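You operate a simulated robot arm through the tools that you are given. There is no shell and no other tool. Be economical: measure what you need, move in short steps, check, and stop when the job is done.

The job below is to be done with a simulated robot arm. You get a single attempt, and the scene is never put back.

## Task
Mount the core from the cream table on its upright shaft and clamp it with air.
Fine: the teal collar goes on top of the core; set the dial to about 6 bar, then turn the air on and wait till the shaft's yellow lugs come out; leave the hoses.

Only the result counts: the job must be done as asked and must still hold three seconds after the hand-in. Knocking over, shifting, dropping, spilling or breaking anything else fails it.

## Robot
A 6-joint arm with a two-finger parallel gripper, fixed in place. Base frame: the origin is at the foot of the arm, x ahead of it, y to its left, z up; the work surface is at about z = 80. Units: cm, rad, N and s.
With the tool pointing down near the work surface it reaches from about 26 to 68 cm from the base axis. Its first joint turns from -1.152 to 1.152 rad. Payload 2.9 kg.
Tool frame: the origin (TCP) lies between the finger pads and is the grasp point; the fingertips stand 3 cm ahead of it; z points along the fingers, y is the line along which they close. Largest opening 11 cm; finger width 2, thickness 1; the body of the gripper, 4.8 by 11.2 cm, starts 5.5 cm behind the TCP.
Orientation is that of the tool frame in the base frame, as a unit quaternion [w, x, y, z]. With the fingers straight down and closing along the base's y, the tool's x points along the base's -x, its y along +y and its z along -z.

## Interface
- The arm moves only by the tool move_arm. Its argument "deltas" is a list of rows, each a list of 7 numbers: the turn, a rotation vector about the tool's x, y, z in rad, then the shift along the tool's x, y, z in cm, then the finger opening in cm, from 0 to 11. In form: [[ax, ay, az, x, y, z, jaw], ...]. A call has 1 to 12 rows; each row shifts and turns the commanded pose from where the row before left it, along the tool's axes as they then stand. A row lasts 0.2 s, in which the tool goes at most 5 cm and 0.15 rad; a call with a longer step from one row to the next is refused whole, and so is a gripper value outside its range. A pose out of reach is approached as far as the arm can. The call stops where the force on the tool passes 40 N (or 10 N more than at its start, if that is more) or the arm is blocked; 0.2 s more then pass. Each finger travels about 10.8 cm/s and halts on what it meets, pressing with about 23 N; the grip force reading is that of the motor and also rises with nothing between the fingers. The clock runs only during rows and for 0.2 s after the last one: add rows that do not move to give the fingers time. It gives the time, the measured TCP pose, the force on the tool (base axes), the opening and the grip force at its end, in the units of the frame above (readings bear some noise), with the torque about the TCP (base axes, N m) and any sound that the robot's microphone picked up, and new pictures: "show" is both (left out), scene, wrist or none.
- Cameras (640 x 400 px; columns grow to the right, rows downward): "scene" is fixed at [7.62, 42.89, 138.4]; the picture's right is [-0.70, -0.71, 0.00], its down [-0.38, 0.37, -0.85] and it looks along [0.60, -0.60, -0.53] (base axes); focal length 301 px, centre (320, 200). "wrist" rides on the gripper at [7.2, 1.7, -10.3] in the tool frame; the picture's right is [-0.23, 0.97, 0.00], its down [-0.76, -0.18, -0.62] and it looks along [-0.61, -0.14, 0.78] (tool axes); focal length 222 px, centre (320, 200). There is no depth. A picture from a camera that has moved, and an enlarged one, comes with that camera's place and axes in the base frame and with its lens. The place of the scene camera against the robot may be out by one fixed shift of up to 1.8 cm in any direction.
- close_up(camera, box): a new picture of the part [left, top, right, bottom] of that camera's present view, enlarged. The clock stands still meanwhile.
- close_job(): hands the job in; it is judged then, once.

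Go step by step. Nothing tells you positions but the pictures and the camera data: compare them with the known pose of the tool, close in by small moves and look again before you grip or let go. The budget is 120 turns and 200 pictures, counting those below and the enlarged ones. Unless the task says otherwise, let go and move clear before handing in, and close with one line.

The tools are called after "Emit:" as a command line: name --pt "numbers of a row" for each row, then --argument value for the rest, lists and objects as JSON in quotes. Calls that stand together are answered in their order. move_arm: Moves the arm, as the interface text tells. Its arguments: {"type":"object","properties":{"deltas":{"type":"array","items":{"type":"array","items":{"type":"number"}}},"show":{"type":"string","enum":["both","scene","wrist","none"]}},"required":["deltas"]} The other tools are called the same way: close_up (camera, box) takes an enlarged picture of a part of a camera's view; close_job () hands the job in.

At the start:

```text
t: 0.0
eef_pos: [36.81, -7.28, 123.79]
tcp_rot: [0.001, 0.0, 1.0, 0.0]
ft_force: [-0.7, 0.0, -0.5]
wrist_torque: [0.01, -0.02, 0.0]
opening: 11.0
grasp_force: 0.1
```

scene: 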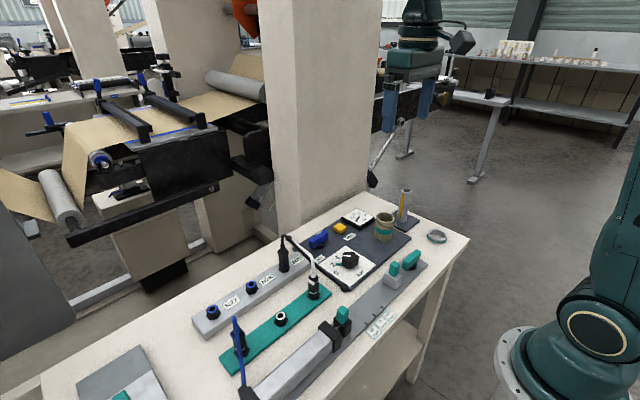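
wrist: 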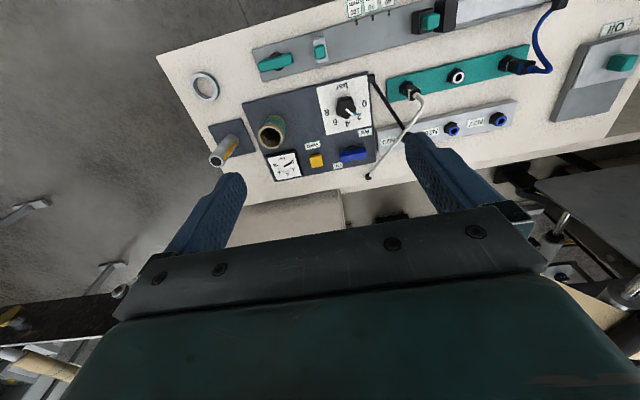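

I see a bench with a shaft (metal with yellow lugs), a cardboard/teal core, a panel with a dial, gauge, yellow and blue items, and a ring (collar) at the edge. I'll look closer first.

Emit:
close_up --camera "scene" --box '[270, 180, 480, 310]'

Emit:
close_up --camera "wrist" --box '[170, 50, 410, 200]'

Emit:
close_up --camera "wrist" --box '[340, 0, 640, 190]'

Emit:
close_up --camera "scene" --box '[60, 220, 420, 400]'

```text
3.05 times, centred on (375, 245) of scene
camera zoom: at [7.62, 42.89, 138.4], right [-0.7, -0.71, 0.0], down [-0.38, 0.37, -0.85], along [0.6, -0.6, -0.53], focal length 918 px, centre (152, 63)
```

zoom: 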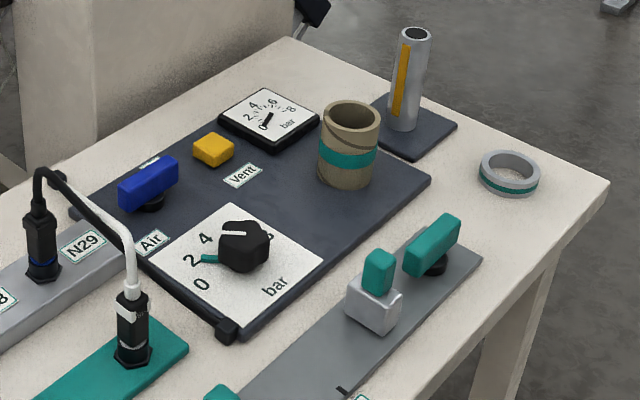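

```text
2.67 times, centred on (290, 125) of wrist
camera zoom: at [29.46, -5.61, 134.11], right [0.23, 0.97, 0.0], down [0.76, -0.18, 0.62], along [0.61, -0.14, -0.78], focal length 592 px, centre (400, 400)
```

zoom: 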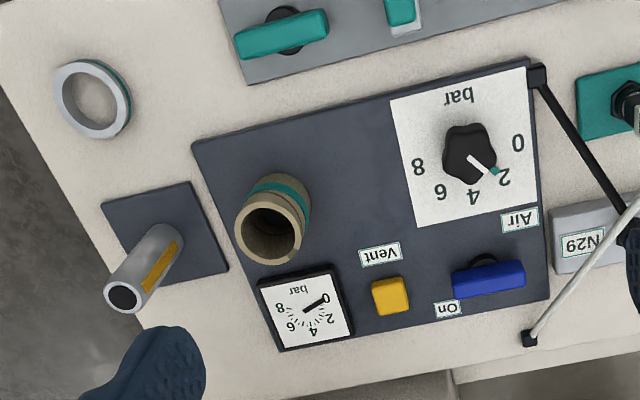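

```text
2.11 times, centred on (490, 95) of wrist
camera zoom: at [29.46, -5.61, 134.11], right [0.23, 0.97, 0.0], down [0.76, -0.18, 0.62], along [0.61, -0.14, -0.78], focal length 468 px, centre (-38, 421)
```

zoom: 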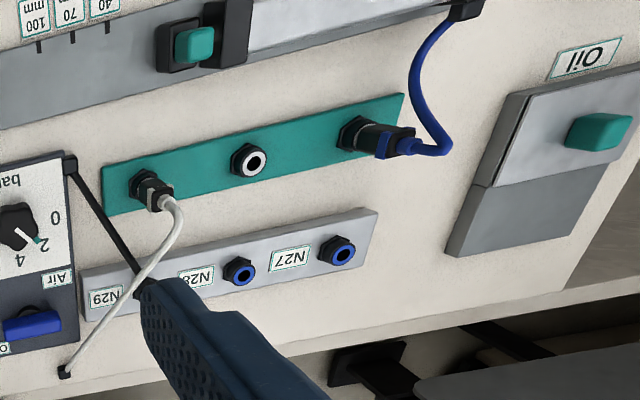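

```text
1.78 times, centred on (240, 310) of scene
camera zoom: at [7.62, 42.89, 138.4], right [-0.7, -0.71, 0.0], down [-0.38, 0.37, -0.85], along [0.6, -0.6, -0.53], focal length 535 px, centre (462, 4)
```

zoom: 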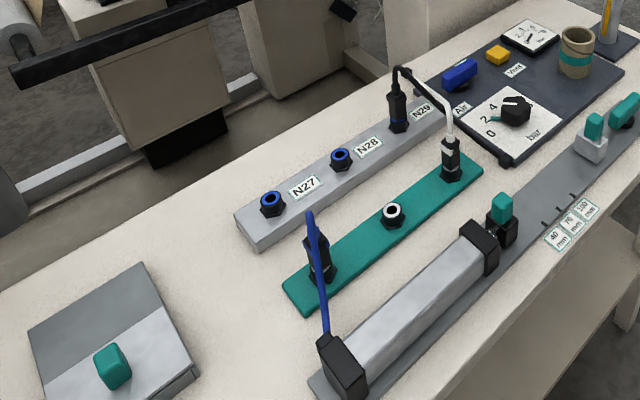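

The shaft appears near (47, -33), the core near (46, -20.5), the collar ring near (34, -32), the dial near (45.5, -3), and the blue air lever near (57, -3). I'll move above the core to measure it better.

Emit:
move_arm --pt "0 0 0 -1.6 -2.2 3.1 11" --pt "0 0 0 -1.6 -2.2 3.1 11" --pt "0 0 0 -1.6 -2.2 3.1 11" --pt "0 0 0 -1.6 -2.2 3.1 11" --pt "0 0 0 -1.6 -2.2 3.1 11" --pt "0 0 0 -1.6 -2.2 3.1 11"

```text
t: 1.4
eef_pos: [46.48, -20.34, 105.49]
tcp_rot: [0.0, -0.001, 1.0, 0.001]
ft_force: [-0.5, -0.5, -0.6]
wrist_torque: [0.02, -0.01, 0.04]
opening: 11.01
grasp_force: 0.1
camera wrist: at [39.13, -18.64, 115.85], right [0.23, 0.97, 0.0], down [0.76, -0.18, 0.62], along [0.61, -0.14, -0.78], focal length 222 px, centre (320, 200)
```

scene: 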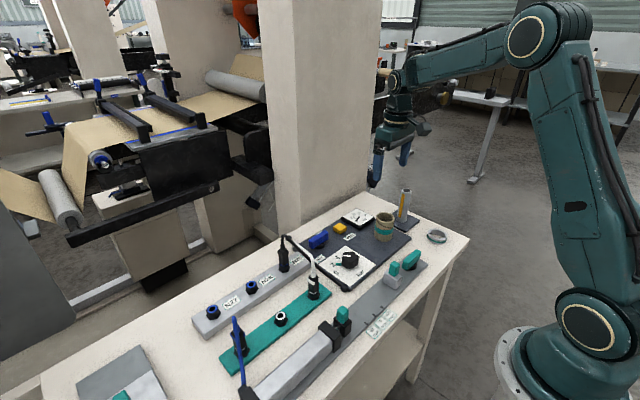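
wrist: 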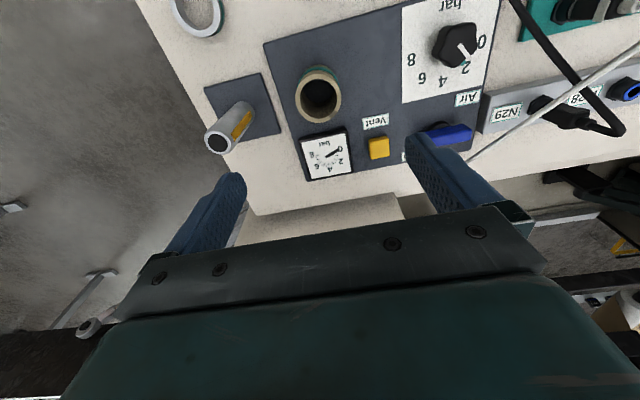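

Emit:
close_up --camera "wrist" --box '[160, 0, 400, 190]'

Emit:
close_up --camera "wrist" --box '[360, 0, 520, 170]'

Emit:
close_up --camera "scene" --box '[340, 180, 460, 255]'

```text
2.11 times, centred on (280, 95) of wrist
camera zoom: at [39.13, -18.64, 115.85], right [0.23, 0.97, 0.0], down [0.76, -0.18, 0.62], along [0.61, -0.14, -0.78], focal length 468 px, centre (404, 421)
```

zoom: 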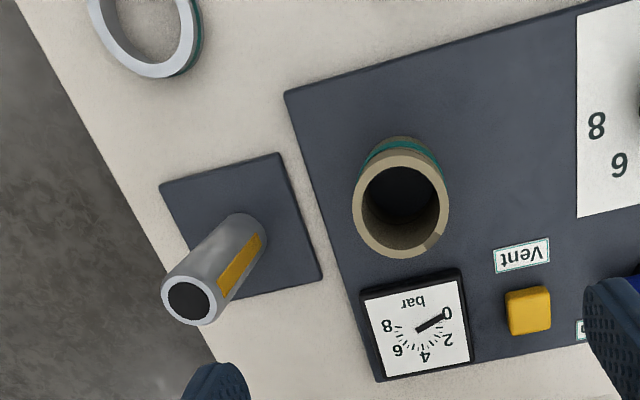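

```text
2.35 times, centred on (440, 85) of wrist
camera zoom: at [39.13, -18.64, 115.85], right [0.23, 0.97, 0.0], down [0.76, -0.18, 0.62], along [0.61, -0.14, -0.78], focal length 523 px, centre (38, 471)
```

zoom: 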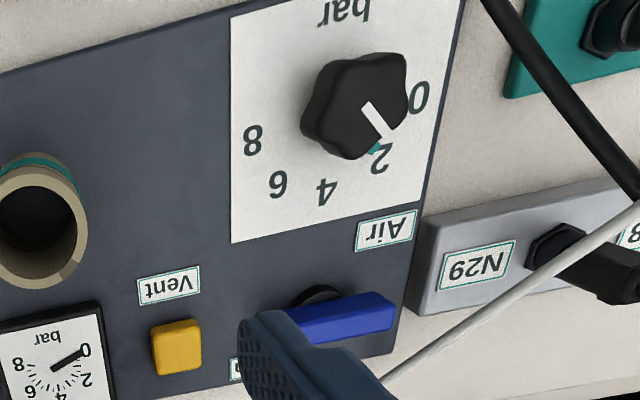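

```text
5.33 times, centred on (400, 218) of scene
camera zoom: at [7.62, 42.89, 138.4], right [-0.7, -0.71, 0.0], down [-0.38, 0.37, -0.85], along [0.6, -0.6, -0.53], focal length 1606 px, centre (-107, 107)
```

zoom: 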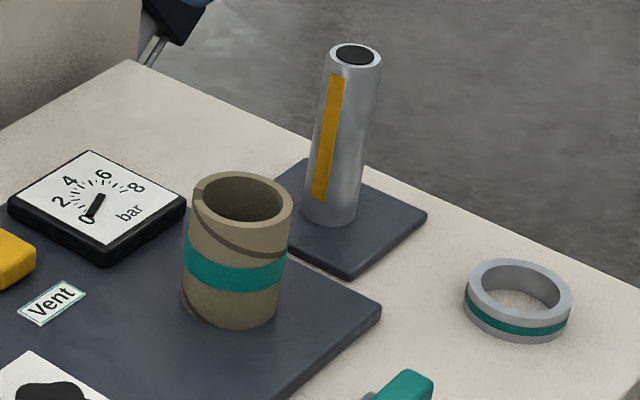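

The core top is about z 87 at (46.2, -20.4), and the shaft top about z 92. I'll lower partway over the core and check.

Emit:
move_arm --pt "0 0 0 0.1 0 4 11" --pt "0 0 0 0.1 0 4 11" --pt "0 0 0 0 0 4 11" --pt "0 0 0 0 0 0 11"

Emit:
close_up --camera "wrist" --box '[200, 0, 440, 200]'

```text
t: 2.4
eef_pos: [46.19, -20.21, 93.36]
tcp_rot: [-0.001, 0.001, 1.0, 0.001]
ft_force: [-0.1, -0.7, -1.5]
wrist_torque: [0.0, 0.04, 0.0]
opening: 11.03
grasp_force: 0.0
camera wrist: at [38.82, -18.46, 103.69], right [0.23, 0.97, 0.0], down [0.76, -0.18, 0.62], along [0.61, -0.14, -0.78], focal length 222 px, centre (320, 200)
```

scene: 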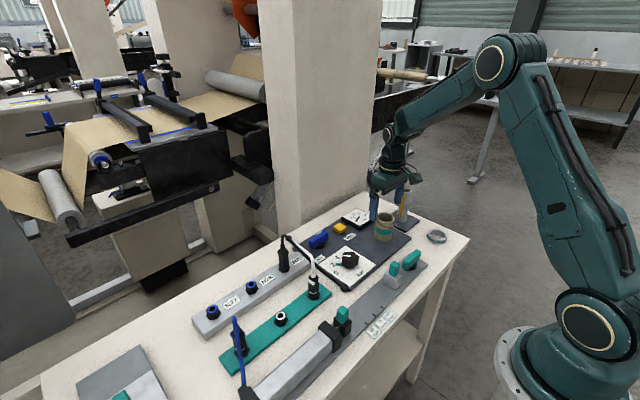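
wrist: 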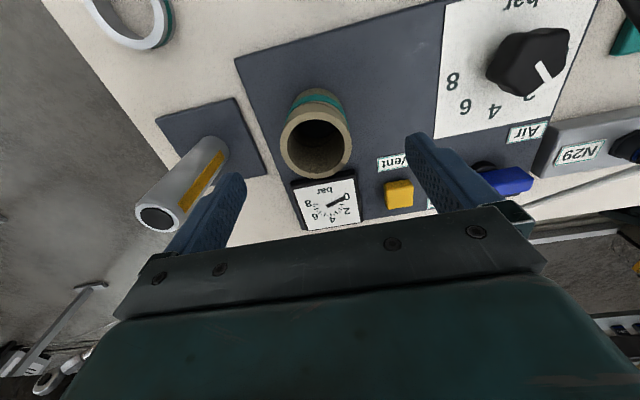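

```text
2.00 times, centred on (320, 100) of wrist
camera zoom: at [38.82, -18.46, 103.69], right [0.23, 0.97, 0.0], down [0.76, -0.18, 0.62], along [0.61, -0.14, -0.78], focal length 444 px, centre (320, 400)
```

zoom: 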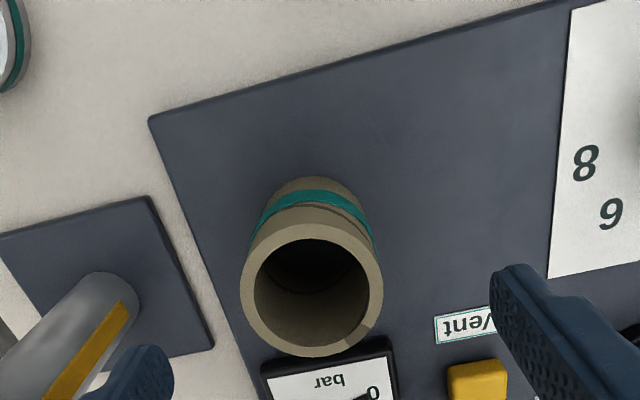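

Core centre is at about (46.4, -20.5), matching the tool. I'll lower to grip the top 3 cm of it.

Emit:
move_arm --pt "0 0 0 -0.2 -0.3 3 11" --pt "0 0 0 0 0 3.1 11" --pt "0 0 0 0 0 0 11"

Emit:
close_up --camera "scene" --box '[330, 150, 470, 255]'

```text
t: 3.2
eef_pos: [46.21, -20.86, 87.24]
tcp_rot: [0.0, 0.0, 1.0, 0.0]
ft_force: [0.3, -1.0, -0.6]
wrist_torque: [0.01, 0.0, 0.01]
opening: 10.99
grasp_force: 0.0
camera wrist: at [38.9, -19.08, 97.55], right [0.23, 0.97, 0.0], down [0.76, -0.18, 0.62], along [0.61, -0.14, -0.78], focal length 222 px, centre (320, 200)
```

scene: 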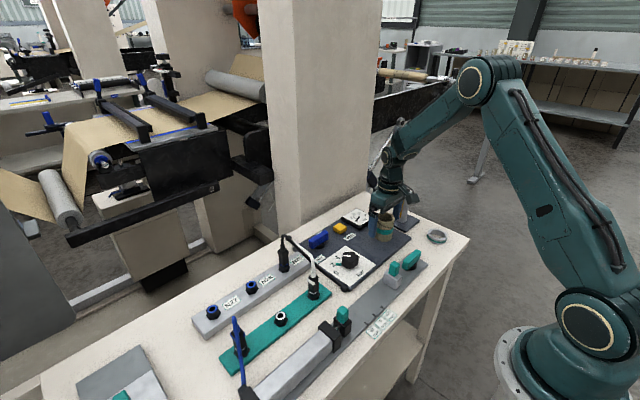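
wrist: 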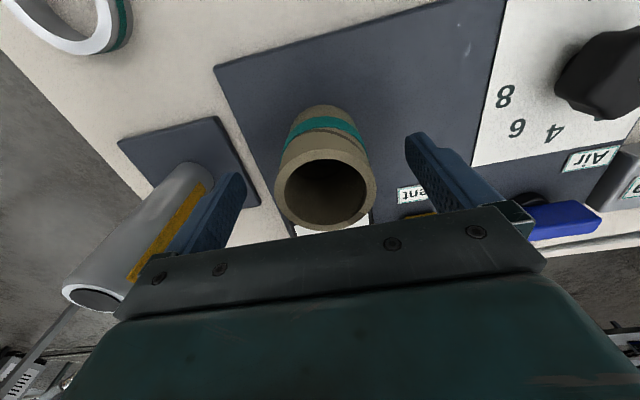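

```text
3.81 times, centred on (400, 202) of scene
camera zoom: at [7.62, 42.89, 138.4], right [-0.7, -0.71, 0.0], down [-0.38, 0.37, -0.85], along [0.6, -0.6, -0.53], focal length 1147 px, centre (15, 190)
```

zoom: 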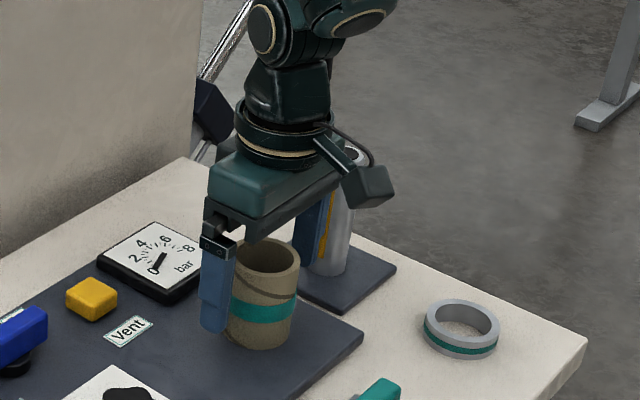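

Aligned with the core; closing now.

Emit:
move_arm --pt "0 0 0 0 0.3 0 11" --pt "0 0 0 0 0 0 8" --pt "0 0 0 0 0 0 6" --pt "0 0 0 0 0 0 4" --pt "0 0 0 0 0 0 4" --pt "0 0 0 0 0 0 4"

```text
t: 4.6
eef_pos: [46.17, -20.5, 87.17]
tcp_rot: [0.0, -0.001, 1.0, 0.0]
ft_force: [-0.2, 0.2, 0.4]
wrist_torque: [0.04, 0.02, 0.03]
opening: 5.29
grasp_force: 23.3
camera wrist: at [38.92, -18.8, 97.53], right [0.23, 0.97, 0.0], down [0.76, -0.18, 0.62], along [0.61, -0.14, -0.78], focal length 222 px, centre (320, 200)
```

scene: 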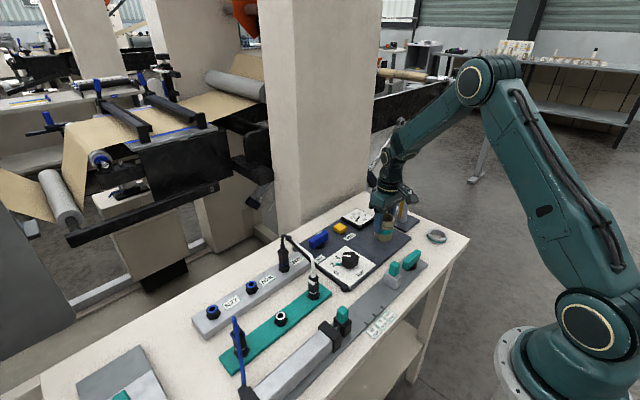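
wrist: 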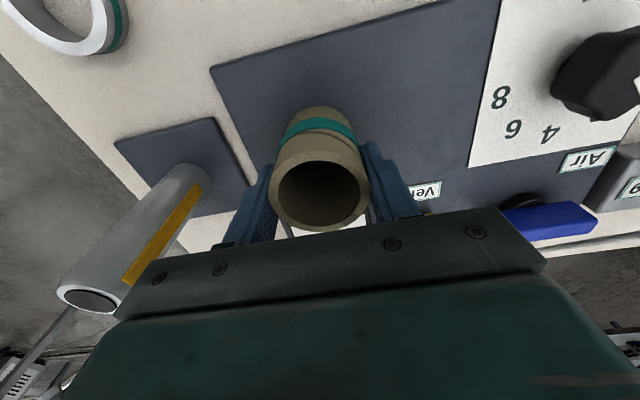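

The core is gripped (5.3 cm). Lifting straight up 14 cm, then moving beside/over the shaft.

Emit:
move_arm --pt "0 0 0 0 0 -1 4" --pt "0 0 0 0 0 -3 4" --pt "0 0 0 0 0 -3.5 4" --pt "0 0 0 0 0 -3.5 4" --pt "0 0 0 0 0 -3 4" --pt "0 0 0 0 0 0 4"

Emit:
close_up --camera "scene" --box '[330, 120, 470, 255]'

```text
t: 6.0
eef_pos: [46.1, -20.24, 101.24]
tcp_rot: [0.0, 0.0, 1.0, 0.0]
ft_force: [0.2, 0.5, -0.7]
wrist_torque: [-0.01, 0.03, -0.02]
opening: 5.31
grasp_force: 23.0
camera wrist: at [38.86, -18.57, 111.66], right [0.23, 0.97, 0.0], down [0.76, -0.18, 0.62], along [0.61, -0.14, -0.78], focal length 222 px, centre (320, 200)
```

scene: 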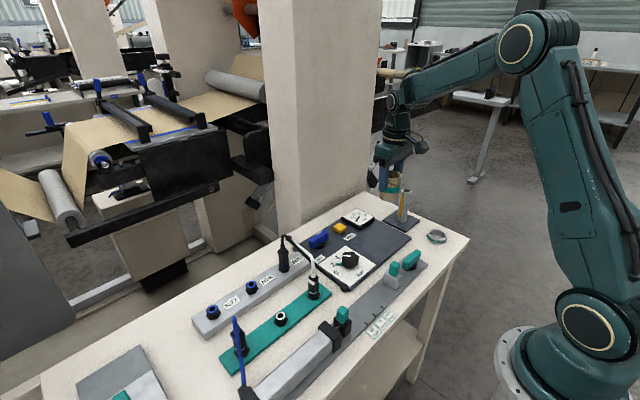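
wrist: 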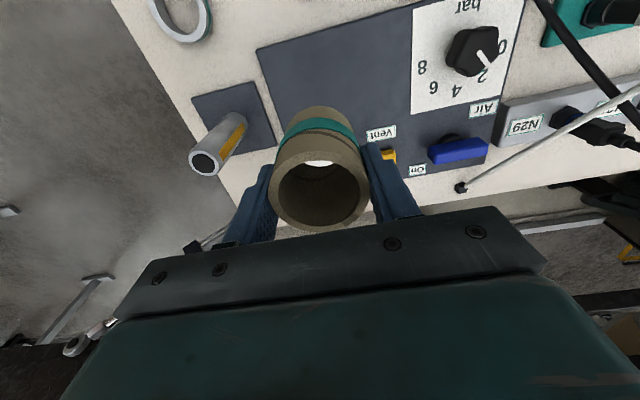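

```text
2.96 times, centred on (400, 188) of scene
camera zoom: at [7.62, 42.89, 138.4], right [-0.7, -0.71, 0.0], down [-0.38, 0.37, -0.85], along [0.6, -0.6, -0.53], focal length 892 px, centre (83, 237)
```

zoom: 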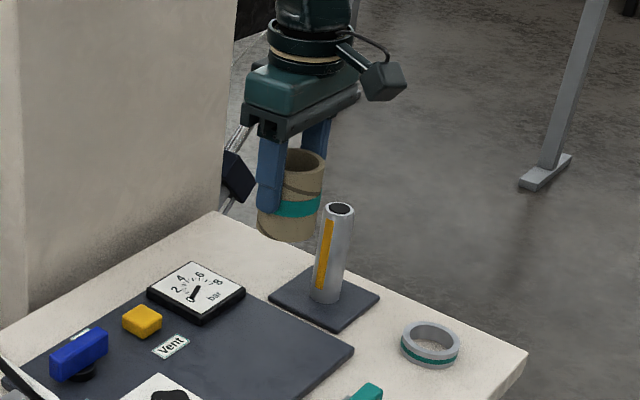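

The core is held square, its centre under the TCP. Now moving over the shaft at about (46.8, -32.2), keeping height.

Emit:
move_arm --pt "0 0 0 -0.2 -3 0 4" --pt "0 0 0 -0.2 -3 0 4" --pt "0 0 0 -0.2 -3 0 4" --pt "0 0 0 -0.1 -3 0 4" --pt "0 0 0 0 0 0 4"

Emit:
close_up --camera "scene" --box '[350, 130, 450, 240]'

Emit:
close_up --camera "wrist" --box '[220, 80, 420, 240]'

```text
t: 7.2
eef_pos: [47.1, -32.48, 101.06]
tcp_rot: [-0.001, -0.001, 1.0, -0.001]
ft_force: [0.2, 0.2, -0.2]
wrist_torque: [0.0, 0.02, 0.02]
opening: 5.3
grasp_force: 23.3
camera wrist: at [39.8, -30.63, 111.38], right [0.23, 0.97, 0.0], down [0.76, -0.18, 0.62], along [0.61, -0.14, -0.78], focal length 222 px, centre (320, 200)
```

scene: 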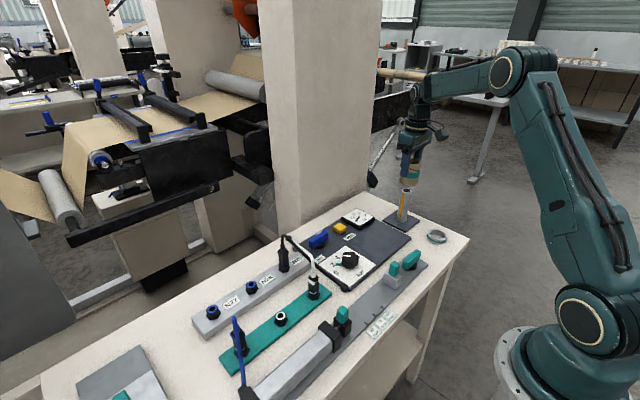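
wrist: 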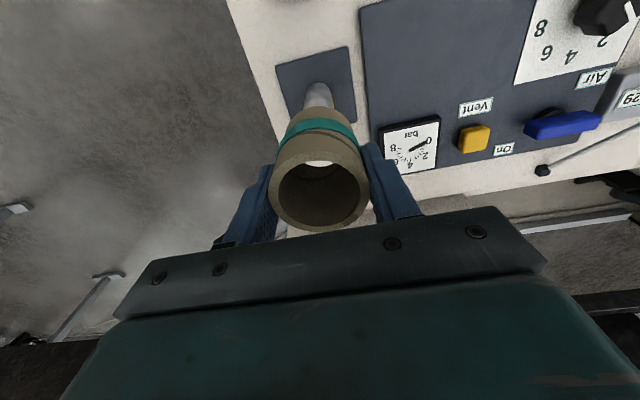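

```text
3.64 times, centred on (400, 185) of scene
camera zoom: at [7.62, 42.89, 138.4], right [-0.7, -0.71, 0.0], down [-0.38, 0.37, -0.85], along [0.6, -0.6, -0.53], focal length 1095 px, centre (29, 254)
```

zoom: 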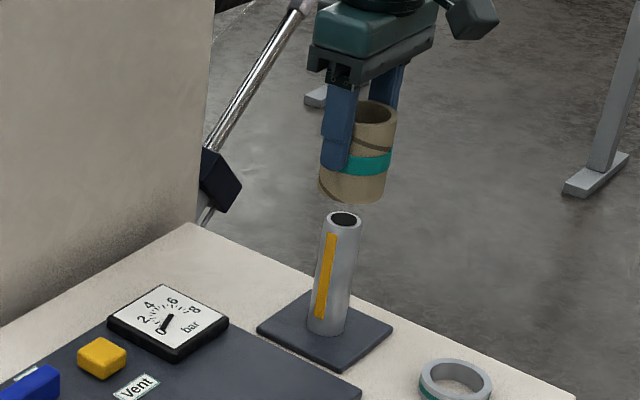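

```text
2.50 times, centred on (320, 160) of wrist
camera zoom: at [39.8, -30.63, 111.38], right [0.23, 0.97, 0.0], down [0.76, -0.18, 0.62], along [0.61, -0.14, -0.78], focal length 555 px, centre (320, 300)
```

zoom: 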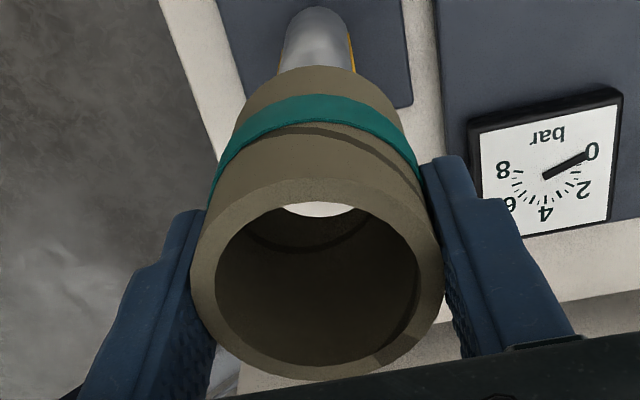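

The core lines up with the shaft axis in both views. Lowering slowly to start engagement.

Emit:
move_arm --pt "0 0 0 0.1 0.15 1.5 4" --pt "0 0 0 0 0 1.5 4" --pt "0 0 0 0 0 1 4" --pt "0 0 0 0 0 0 4"

Emit:
close_up --camera "scene" --box '[350, 130, 450, 240]'

Emit:
close_up --camera "wrist" --box '[220, 80, 420, 240]'

```text
t: 8.2
eef_pos: [47.1, -32.38, 96.96]
tcp_rot: [0.0, 0.0, 1.0, 0.0]
ft_force: [0.0, -0.5, -0.9]
wrist_torque: [0.02, -0.02, 0.0]
opening: 5.29
grasp_force: 22.9
camera wrist: at [39.75, -30.67, 107.32], right [0.23, 0.97, 0.0], down [0.76, -0.18, 0.62], along [0.61, -0.14, -0.78], focal length 222 px, centre (320, 200)
```

scene: 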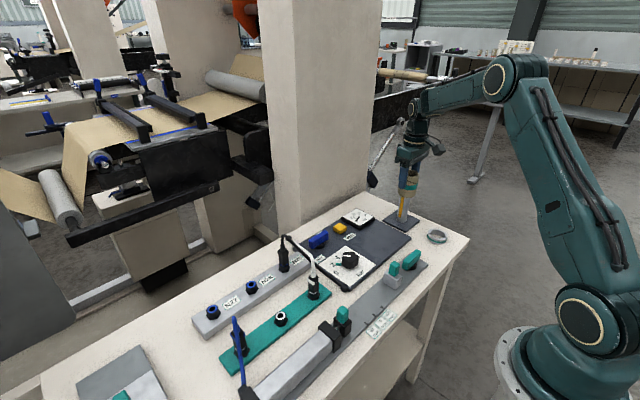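
wrist: 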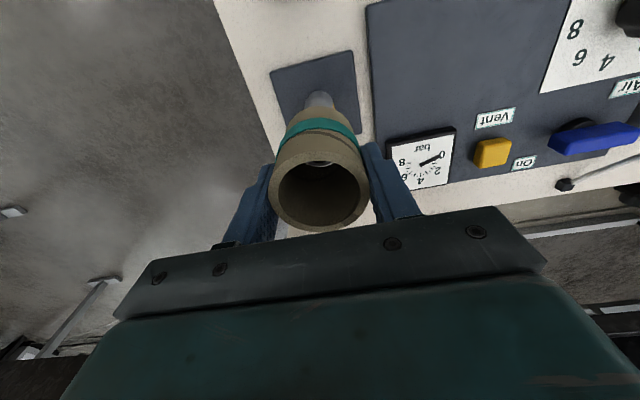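

```text
3.64 times, centred on (400, 185) of scene
camera zoom: at [7.62, 42.89, 138.4], right [-0.7, -0.71, 0.0], down [-0.38, 0.37, -0.85], along [0.6, -0.6, -0.53], focal length 1095 px, centre (29, 254)
```

zoom: 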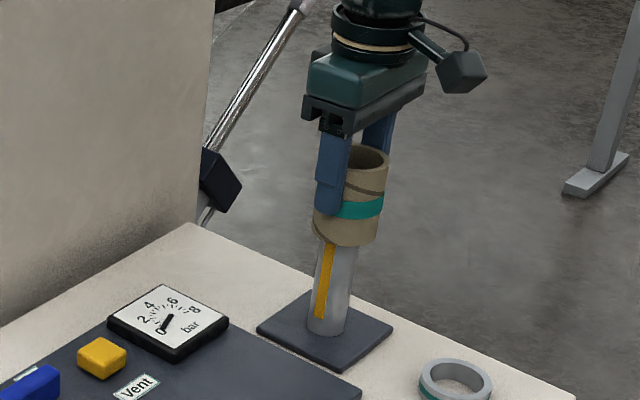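

```text
2.50 times, centred on (320, 160) of wrist
camera zoom: at [39.75, -30.67, 107.32], right [0.23, 0.97, 0.0], down [0.76, -0.18, 0.62], along [0.61, -0.14, -0.78], focal length 555 px, centre (320, 300)
```

zoom: 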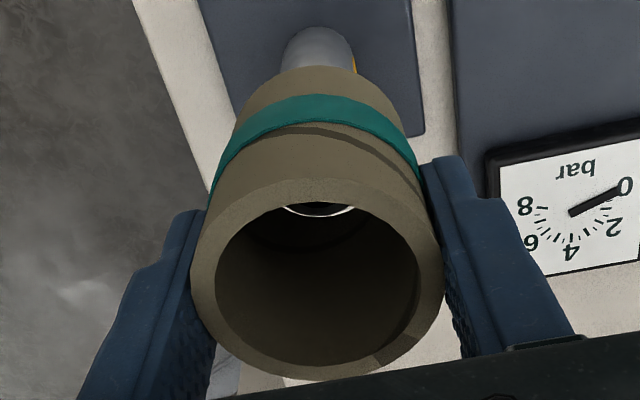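

The shaft's top is visible through the core's bore and no contact is felt. Continuing down.

Emit:
move_arm --pt "0 0 0 0 0 1.2 4" --pt "0 0 0 0 0 1.2 4" --pt "0 0 0 0 0 1.2 4" --pt "0 0 0 0 0 0 4" --show "none"

Emit:
close_up --camera "wrist" --box '[220, 80, 420, 240]'

Emit:
close_up --camera "scene" --box '[350, 130, 450, 240]'

```text
t: 9.2
eef_pos: [47.11, -32.44, 93.32]
tcp_rot: [0.001, 0.001, 1.0, 0.001]
ft_force: [-0.2, 0.4, -0.4]
wrist_torque: [-0.01, -0.01, 0.02]
opening: 5.33
grasp_force: 23.0
```

```text
2.50 times, centred on (320, 160) of wrist
camera zoom: at [39.86, -30.6, 103.76], right [0.23, 0.97, 0.0], down [0.76, -0.18, 0.62], along [0.61, -0.14, -0.78], focal length 555 px, centre (320, 300)
```

zoom: 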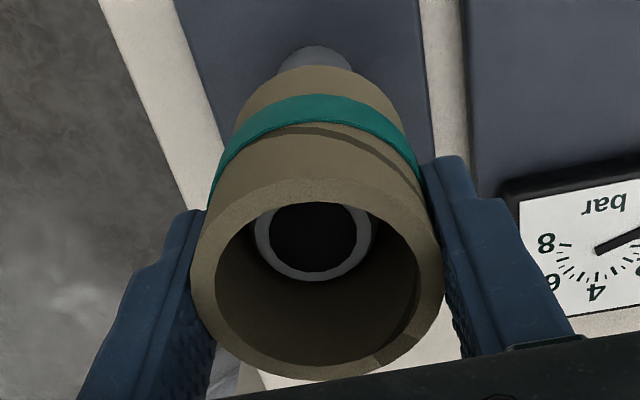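

```text
3.64 times, centred on (400, 185) of scene
camera zoom: at [7.62, 42.89, 138.4], right [-0.7, -0.71, 0.0], down [-0.38, 0.37, -0.85], along [0.6, -0.6, -0.53], focal length 1095 px, centre (29, 254)
```

zoom: 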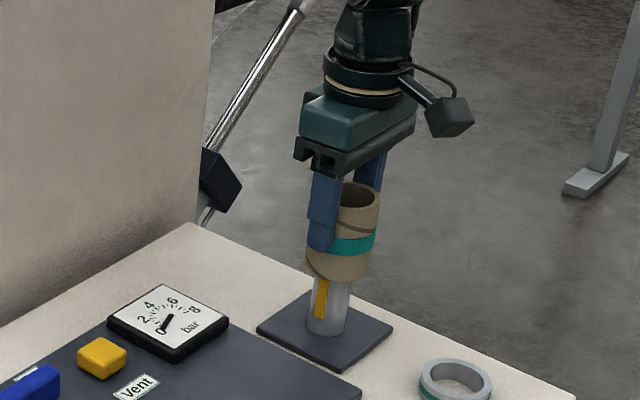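

The shaft is well centred in the bore. Continuing down gently to the plate.

Emit:
move_arm --pt "0 0 0 0 0 1.2 4" --pt "0 0 0 0 0 1.2 4" --pt "0 0 0 0 0 1.2 4" --pt "0 0 0 0 0 1.0 4" --pt "0 0 0 0 0 0.5 4" --pt "0 0 0 0 0 0.3 4" --pt "0 0 0 0 0 0 4" --show "none"

Emit:
close_up --camera "wrist" --box '[220, 80, 420, 240]'

Emit:
close_up --camera "scene" --box '[350, 130, 450, 240]'

```text
t: 10.8
eef_pos: [46.99, -32.31, 87.95]
tcp_rot: [0.0, -0.001, 1.0, 0.0]
ft_force: [0.4, 0.9, -0.9]
wrist_torque: [0.0, 0.02, 0.03]
opening: 5.29
grasp_force: 23.1
```

```text
2.50 times, centred on (320, 160) of wrist
camera zoom: at [39.72, -30.62, 98.36], right [0.23, 0.97, 0.0], down [0.76, -0.18, 0.62], along [0.61, -0.14, -0.78], focal length 555 px, centre (320, 300)
```

zoom: 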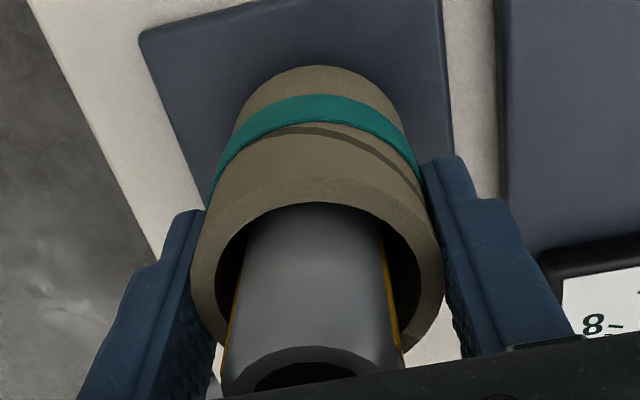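

```text
3.64 times, centred on (400, 185) of scene
camera zoom: at [7.62, 42.89, 138.4], right [-0.7, -0.71, 0.0], down [-0.38, 0.37, -0.85], along [0.6, -0.6, -0.53], focal length 1095 px, centre (29, 254)
```

zoom: 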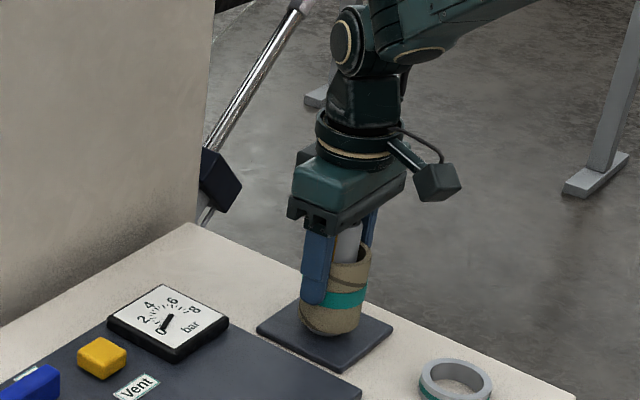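

Nearly seated. Feeling down the last few millimetres.

Emit:
move_arm --pt "0 0 0 0 0 0.2 4" --pt "0 0 0 0 0 0.2 4" --pt "0 0 0 0 0 0.15 4" --pt "0 0 0 0 0 0 4" --show "none"

Emit:
close_up --camera "scene" --box '[370, 170, 430, 235]'

```text
t: 11.8
eef_pos: [46.91, -32.34, 87.43]
tcp_rot: [0.0, -0.001, 1.0, 0.0]
ft_force: [-0.4, 0.0, -0.2]
wrist_torque: [-0.03, -0.02, 0.01]
opening: 5.29
grasp_force: 23.3
```

```text
6.15 times, centred on (400, 202) of scene
camera zoom: at [7.62, 42.89, 138.4], right [-0.7, -0.71, 0.0], down [-0.38, 0.37, -0.85], along [0.6, -0.6, -0.53], focal length 1853 px, centre (-172, 185)
```

zoom: 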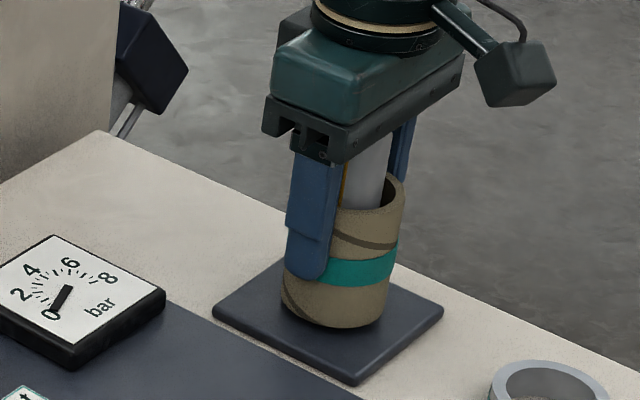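

Emit:
move_arm --pt "0 0 0 0 0 0.1 4" --pt "0 0 0 0 0 0.1 4" --pt "0 0 0 0 0 0 4" --show "none"

```text
t: 12.6
eef_pos: [47.09, -32.41, 87.13]
tcp_rot: [0.001, 0.001, 1.0, 0.0]
ft_force: [-0.2, -1.2, -1.1]
wrist_torque: [-0.01, 0.02, 0.03]
opening: 5.32
grasp_force: 22.9
```

Height now equals that at pick-up with no contact force yet; a little further in tiny steps.

Emit:
move_arm --pt "0 0 0 0 0 0.1 4" --pt "0 0 0 0 0 0.1 4" --pt "0 0 0 0 0 0 4" --show "none"

Emit:
close_up --camera "scene" --box '[370, 170, 430, 235]'

```text
t: 13.4
eef_pos: [47.19, -32.42, 87.07]
tcp_rot: [0.0, 0.001, 1.0, -0.001]
ft_force: [-0.5, -0.5, -0.1]
wrist_torque: [0.03, -0.01, 0.02]
opening: 5.3
grasp_force: 22.9
```

```text
6.15 times, centred on (400, 202) of scene
camera zoom: at [7.62, 42.89, 138.4], right [-0.7, -0.71, 0.0], down [-0.38, 0.37, -0.85], along [0.6, -0.6, -0.53], focal length 1853 px, centre (-172, 185)
```

zoom: 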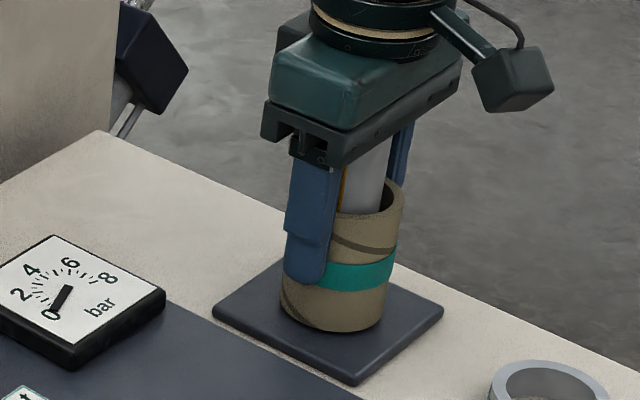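

The core is at most a millimetre or two above the plate; I'll release it here and rise straight up.

Emit:
move_arm --pt "0 0 0 0 0 0 5.8" --pt "0 0 0 0 0 0 7" --pt "0 0 0 0 0 0 9" --pt "0 0 0 0 0 0 9" --pt "0 0 0 0 0 -3 9" --pt "0 0 0 0 0 -4 9" --pt "0 0 0 0 0 -4 9" --pt "0 0 0 0 0 0 9"

Emit:
close_up --camera "scene" --box '[370, 170, 460, 250]'

Emit:
close_up --camera "wrist" --box '[220, 30, 420, 200]'

```text
t: 15.2
eef_pos: [46.95, -32.54, 98.0]
tcp_rot: [0.0, 0.001, 1.0, 0.0]
ft_force: [-0.5, 0.7, -0.2]
wrist_torque: [0.02, 0.01, -0.02]
opening: 9.0
grasp_force: 0.0
camera wrist: at [39.65, -30.81, 108.35], right [0.23, 0.97, 0.0], down [0.76, -0.18, 0.62], along [0.61, -0.14, -0.78], focal length 222 px, centre (320, 200)
```

scene: 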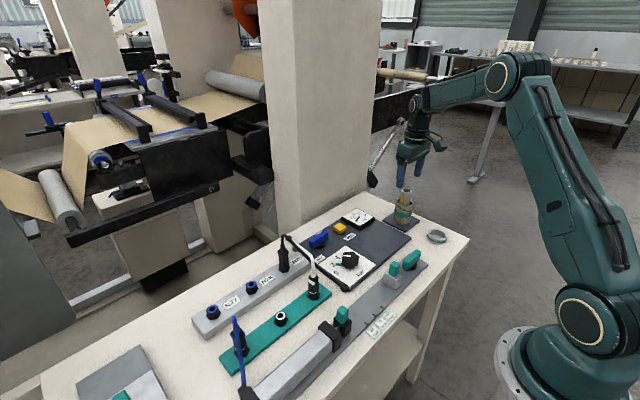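
wrist: 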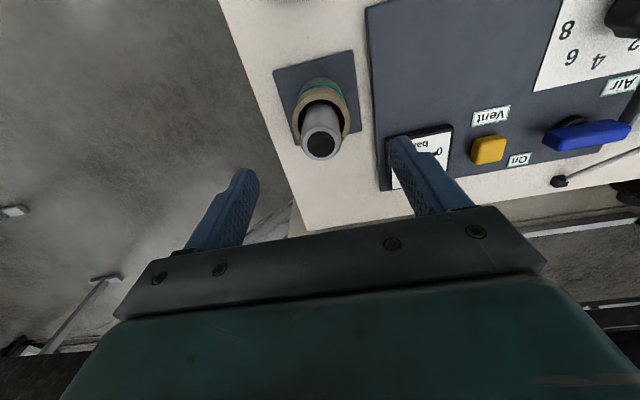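

```text
5.00 times, centred on (415, 210) of scene
camera zoom: at [7.62, 42.89, 138.4], right [-0.7, -0.71, 0.0], down [-0.38, 0.37, -0.85], along [0.6, -0.6, -0.53], focal length 1506 px, centre (-155, 150)
```

zoom: 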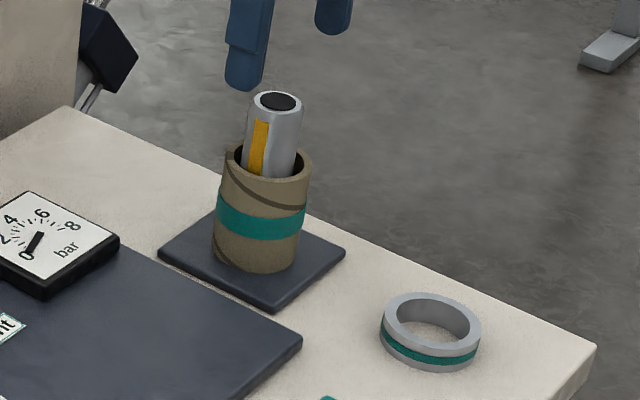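

```text
2.35 times, centred on (320, 115) of wrist
camera zoom: at [39.65, -30.81, 108.35], right [0.23, 0.97, 0.0], down [0.76, -0.18, 0.62], along [0.61, -0.14, -0.78], focal length 523 px, centre (320, 400)
```

zoom: 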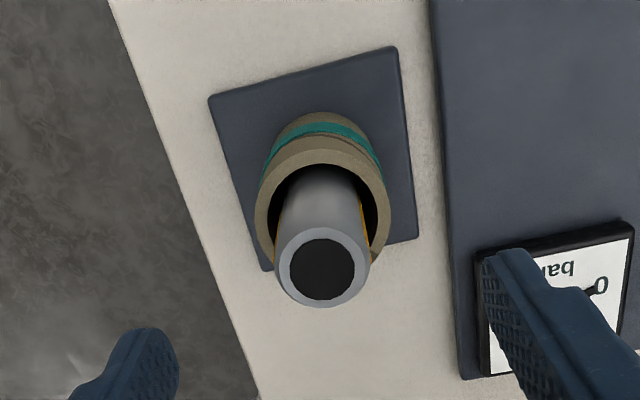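

The core sits flat on the shaft's plate. Next, the collar ring near (34.4, -32.3): moving above it.

Emit:
move_arm --pt "0 0 0 3.2 0 -1 11" --pt "0 0 0 3.2 0 0 11" --pt "0 0 0 3.2 0 0 11" --pt "0 0 0 3 0 0 11" --pt "0 0 0 0 0 0 11"

Emit:
close_up --camera "wrist" --box '[200, 40, 440, 240]'

```text
t: 16.4
eef_pos: [34.16, -32.41, 98.86]
tcp_rot: [0.001, -0.001, 1.0, 0.0]
ft_force: [-0.6, -0.4, -0.6]
wrist_torque: [-0.01, -0.01, -0.01]
opening: 11.03
grasp_force: 0.1
camera wrist: at [26.88, -30.73, 109.33], right [0.23, 0.97, 0.0], down [0.76, -0.18, 0.62], along [0.61, -0.14, -0.78], focal length 222 px, centre (320, 200)
```

scene: 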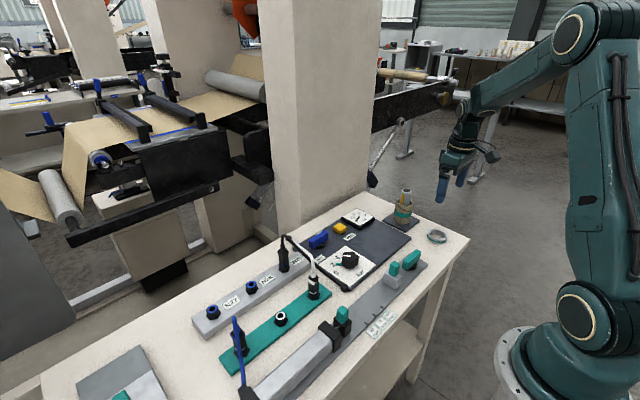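
wrist: 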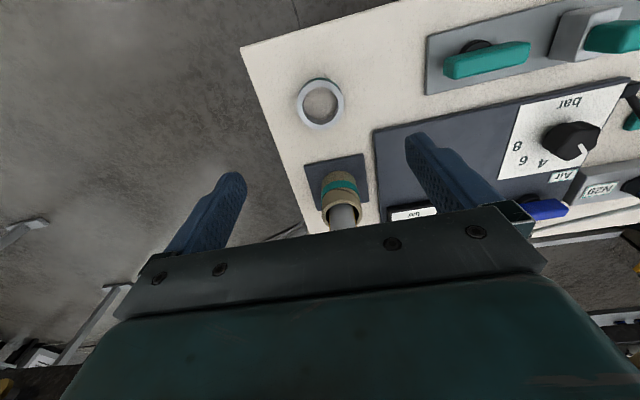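

```text
2.00 times, centred on (320, 140) of wrist
camera zoom: at [26.88, -30.73, 109.33], right [0.23, 0.97, 0.0], down [0.76, -0.18, 0.62], along [0.61, -0.14, -0.78], focal length 444 px, centre (320, 320)
```

zoom: 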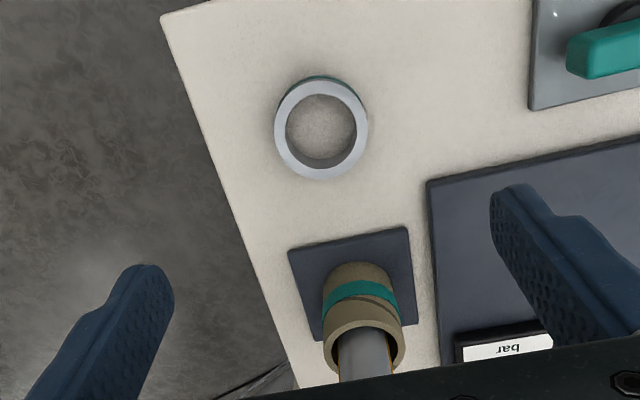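

Ring centre is about (34.5, -32.3), outer diameter 5.4. Lowering around it.

Emit:
move_arm --pt "0 0 0 -0.3 0.1 4 11" --pt "0 0 0 0 0 4 11" --pt "0 0 0 0 0 3.5 11" --pt "0 0 0 0 0 1.5 11" --pt "0 0 0 0 0 0 11"

Emit:
close_up --camera "scene" --box '[390, 180, 490, 270]'

```text
t: 17.6
eef_pos: [34.72, -32.26, 86.13]
tcp_rot: [0.001, 0.0, 1.0, -0.001]
ft_force: [0.5, -0.4, 0.0]
wrist_torque: [0.01, -0.01, -0.02]
opening: 11.0
grasp_force: 0.1
camera wrist: at [27.36, -30.55, 96.58], right [0.23, 0.97, 0.0], down [0.76, -0.18, 0.62], along [0.61, -0.14, -0.78], focal length 222 px, centre (320, 200)
```

scene: 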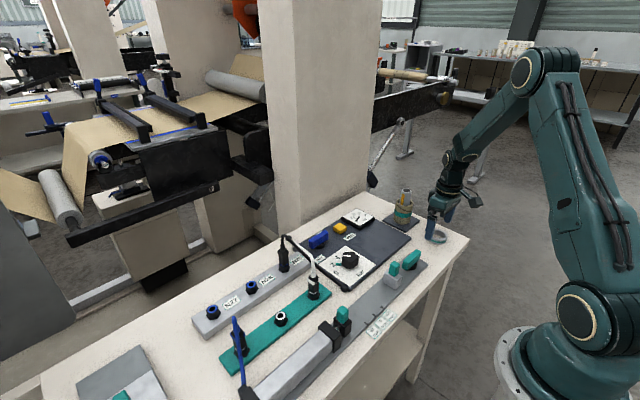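
wrist: 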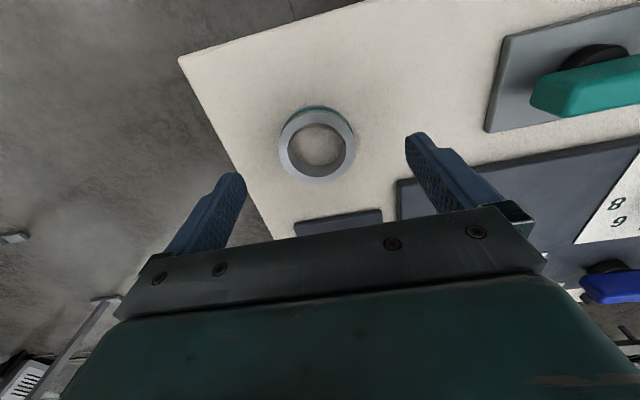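

```text
4.44 times, centred on (440, 225) of scene
camera zoom: at [7.62, 42.89, 138.4], right [-0.7, -0.71, 0.0], down [-0.38, 0.37, -0.85], along [0.6, -0.6, -0.53], focal length 1338 px, centre (-213, 89)
```

zoom: 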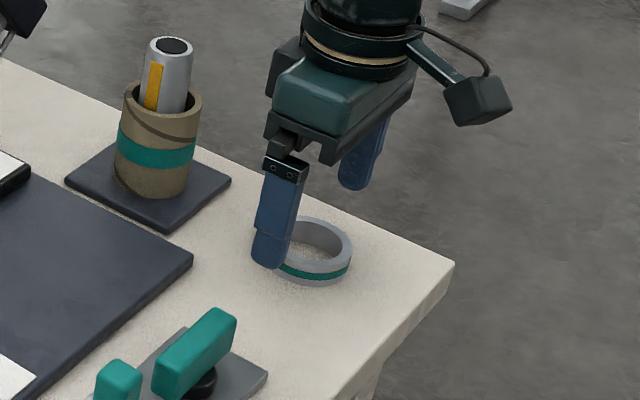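

Lowering to just above the table with a small x trim.

Emit:
move_arm --pt "0 0 0 0.2 0 1.5 11" --pt "0 0 0 0 0 0.8 11" --pt "0 0 0 0 0 0.4 11" --pt "0 0 0 0 0 0 11"

Emit:
close_up --camera "scene" --box '[390, 180, 490, 270]'

```text
t: 18.6
eef_pos: [34.44, -32.2, 83.48]
tcp_rot: [0.001, 0.0, 1.0, 0.0]
ft_force: [0.8, 1.1, 0.3]
wrist_torque: [-0.02, 0.02, 0.02]
opening: 11.0
grasp_force: 0.1
camera wrist: at [27.18, -30.57, 93.76], right [0.23, 0.97, 0.0], down [0.76, -0.18, 0.62], along [0.61, -0.14, -0.78], focal length 222 px, centre (320, 200)
```

scene: 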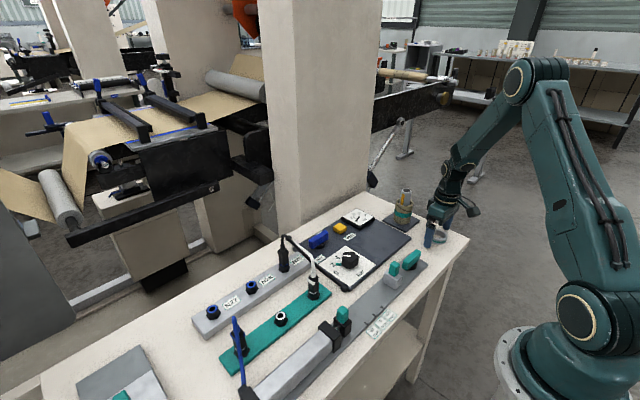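
wrist: 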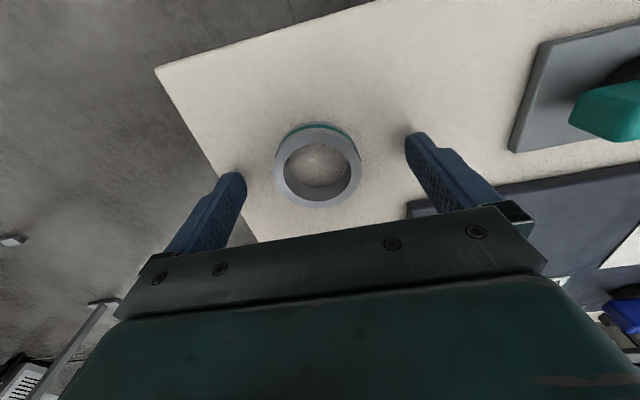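

```text
4.44 times, centred on (440, 225) of scene
camera zoom: at [7.62, 42.89, 138.4], right [-0.7, -0.71, 0.0], down [-0.38, 0.37, -0.85], along [0.6, -0.6, -0.53], focal length 1338 px, centre (-213, 89)
```

zoom: 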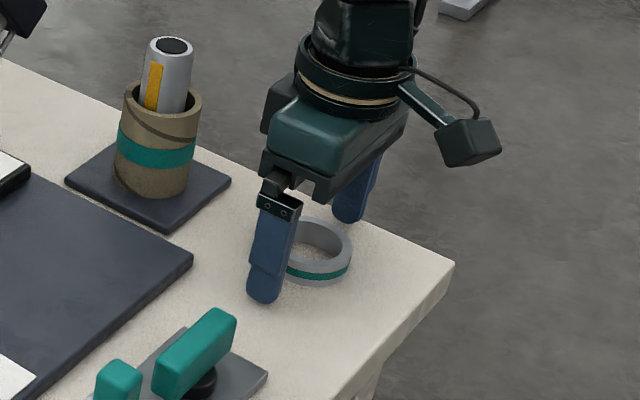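

Closing on the ring with a small x trim.

Emit:
move_arm --pt "0 0 0 0.2 0 0 11" --pt "0 0 0 0 0 0 8" --pt "0 0 0 0 0 0 6" --pt "0 0 0 0 0 0 4" --pt "0 0 0 0 0 0 4" --pt "0 0 0 0 0 0 4"

```text
t: 20.0
eef_pos: [34.24, -32.3, 83.51]
tcp_rot: [0.0, 0.0, 1.0, 0.0]
ft_force: [0.2, -0.9, 0.9]
wrist_torque: [-0.02, -0.01, -0.01]
opening: 5.5
grasp_force: 23.2
camera wrist: at [26.97, -30.55, 93.85], right [0.23, 0.97, 0.0], down [0.76, -0.18, 0.62], along [0.61, -0.14, -0.78], focal length 222 px, centre (320, 200)
```

scene: 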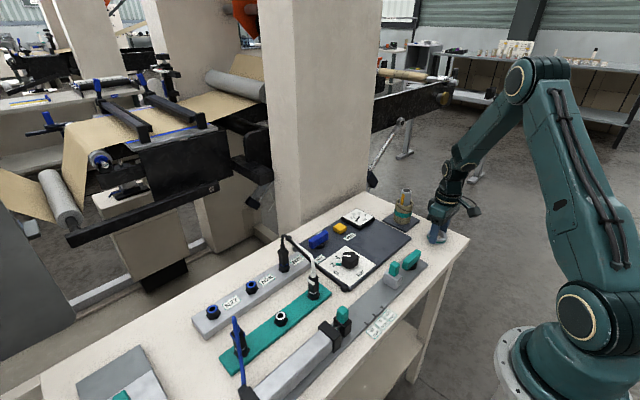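
wrist: 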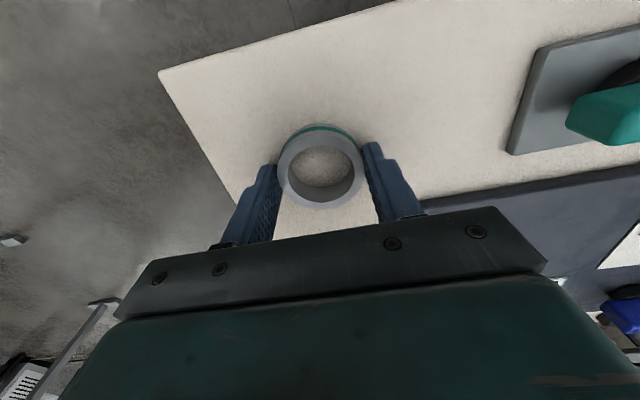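

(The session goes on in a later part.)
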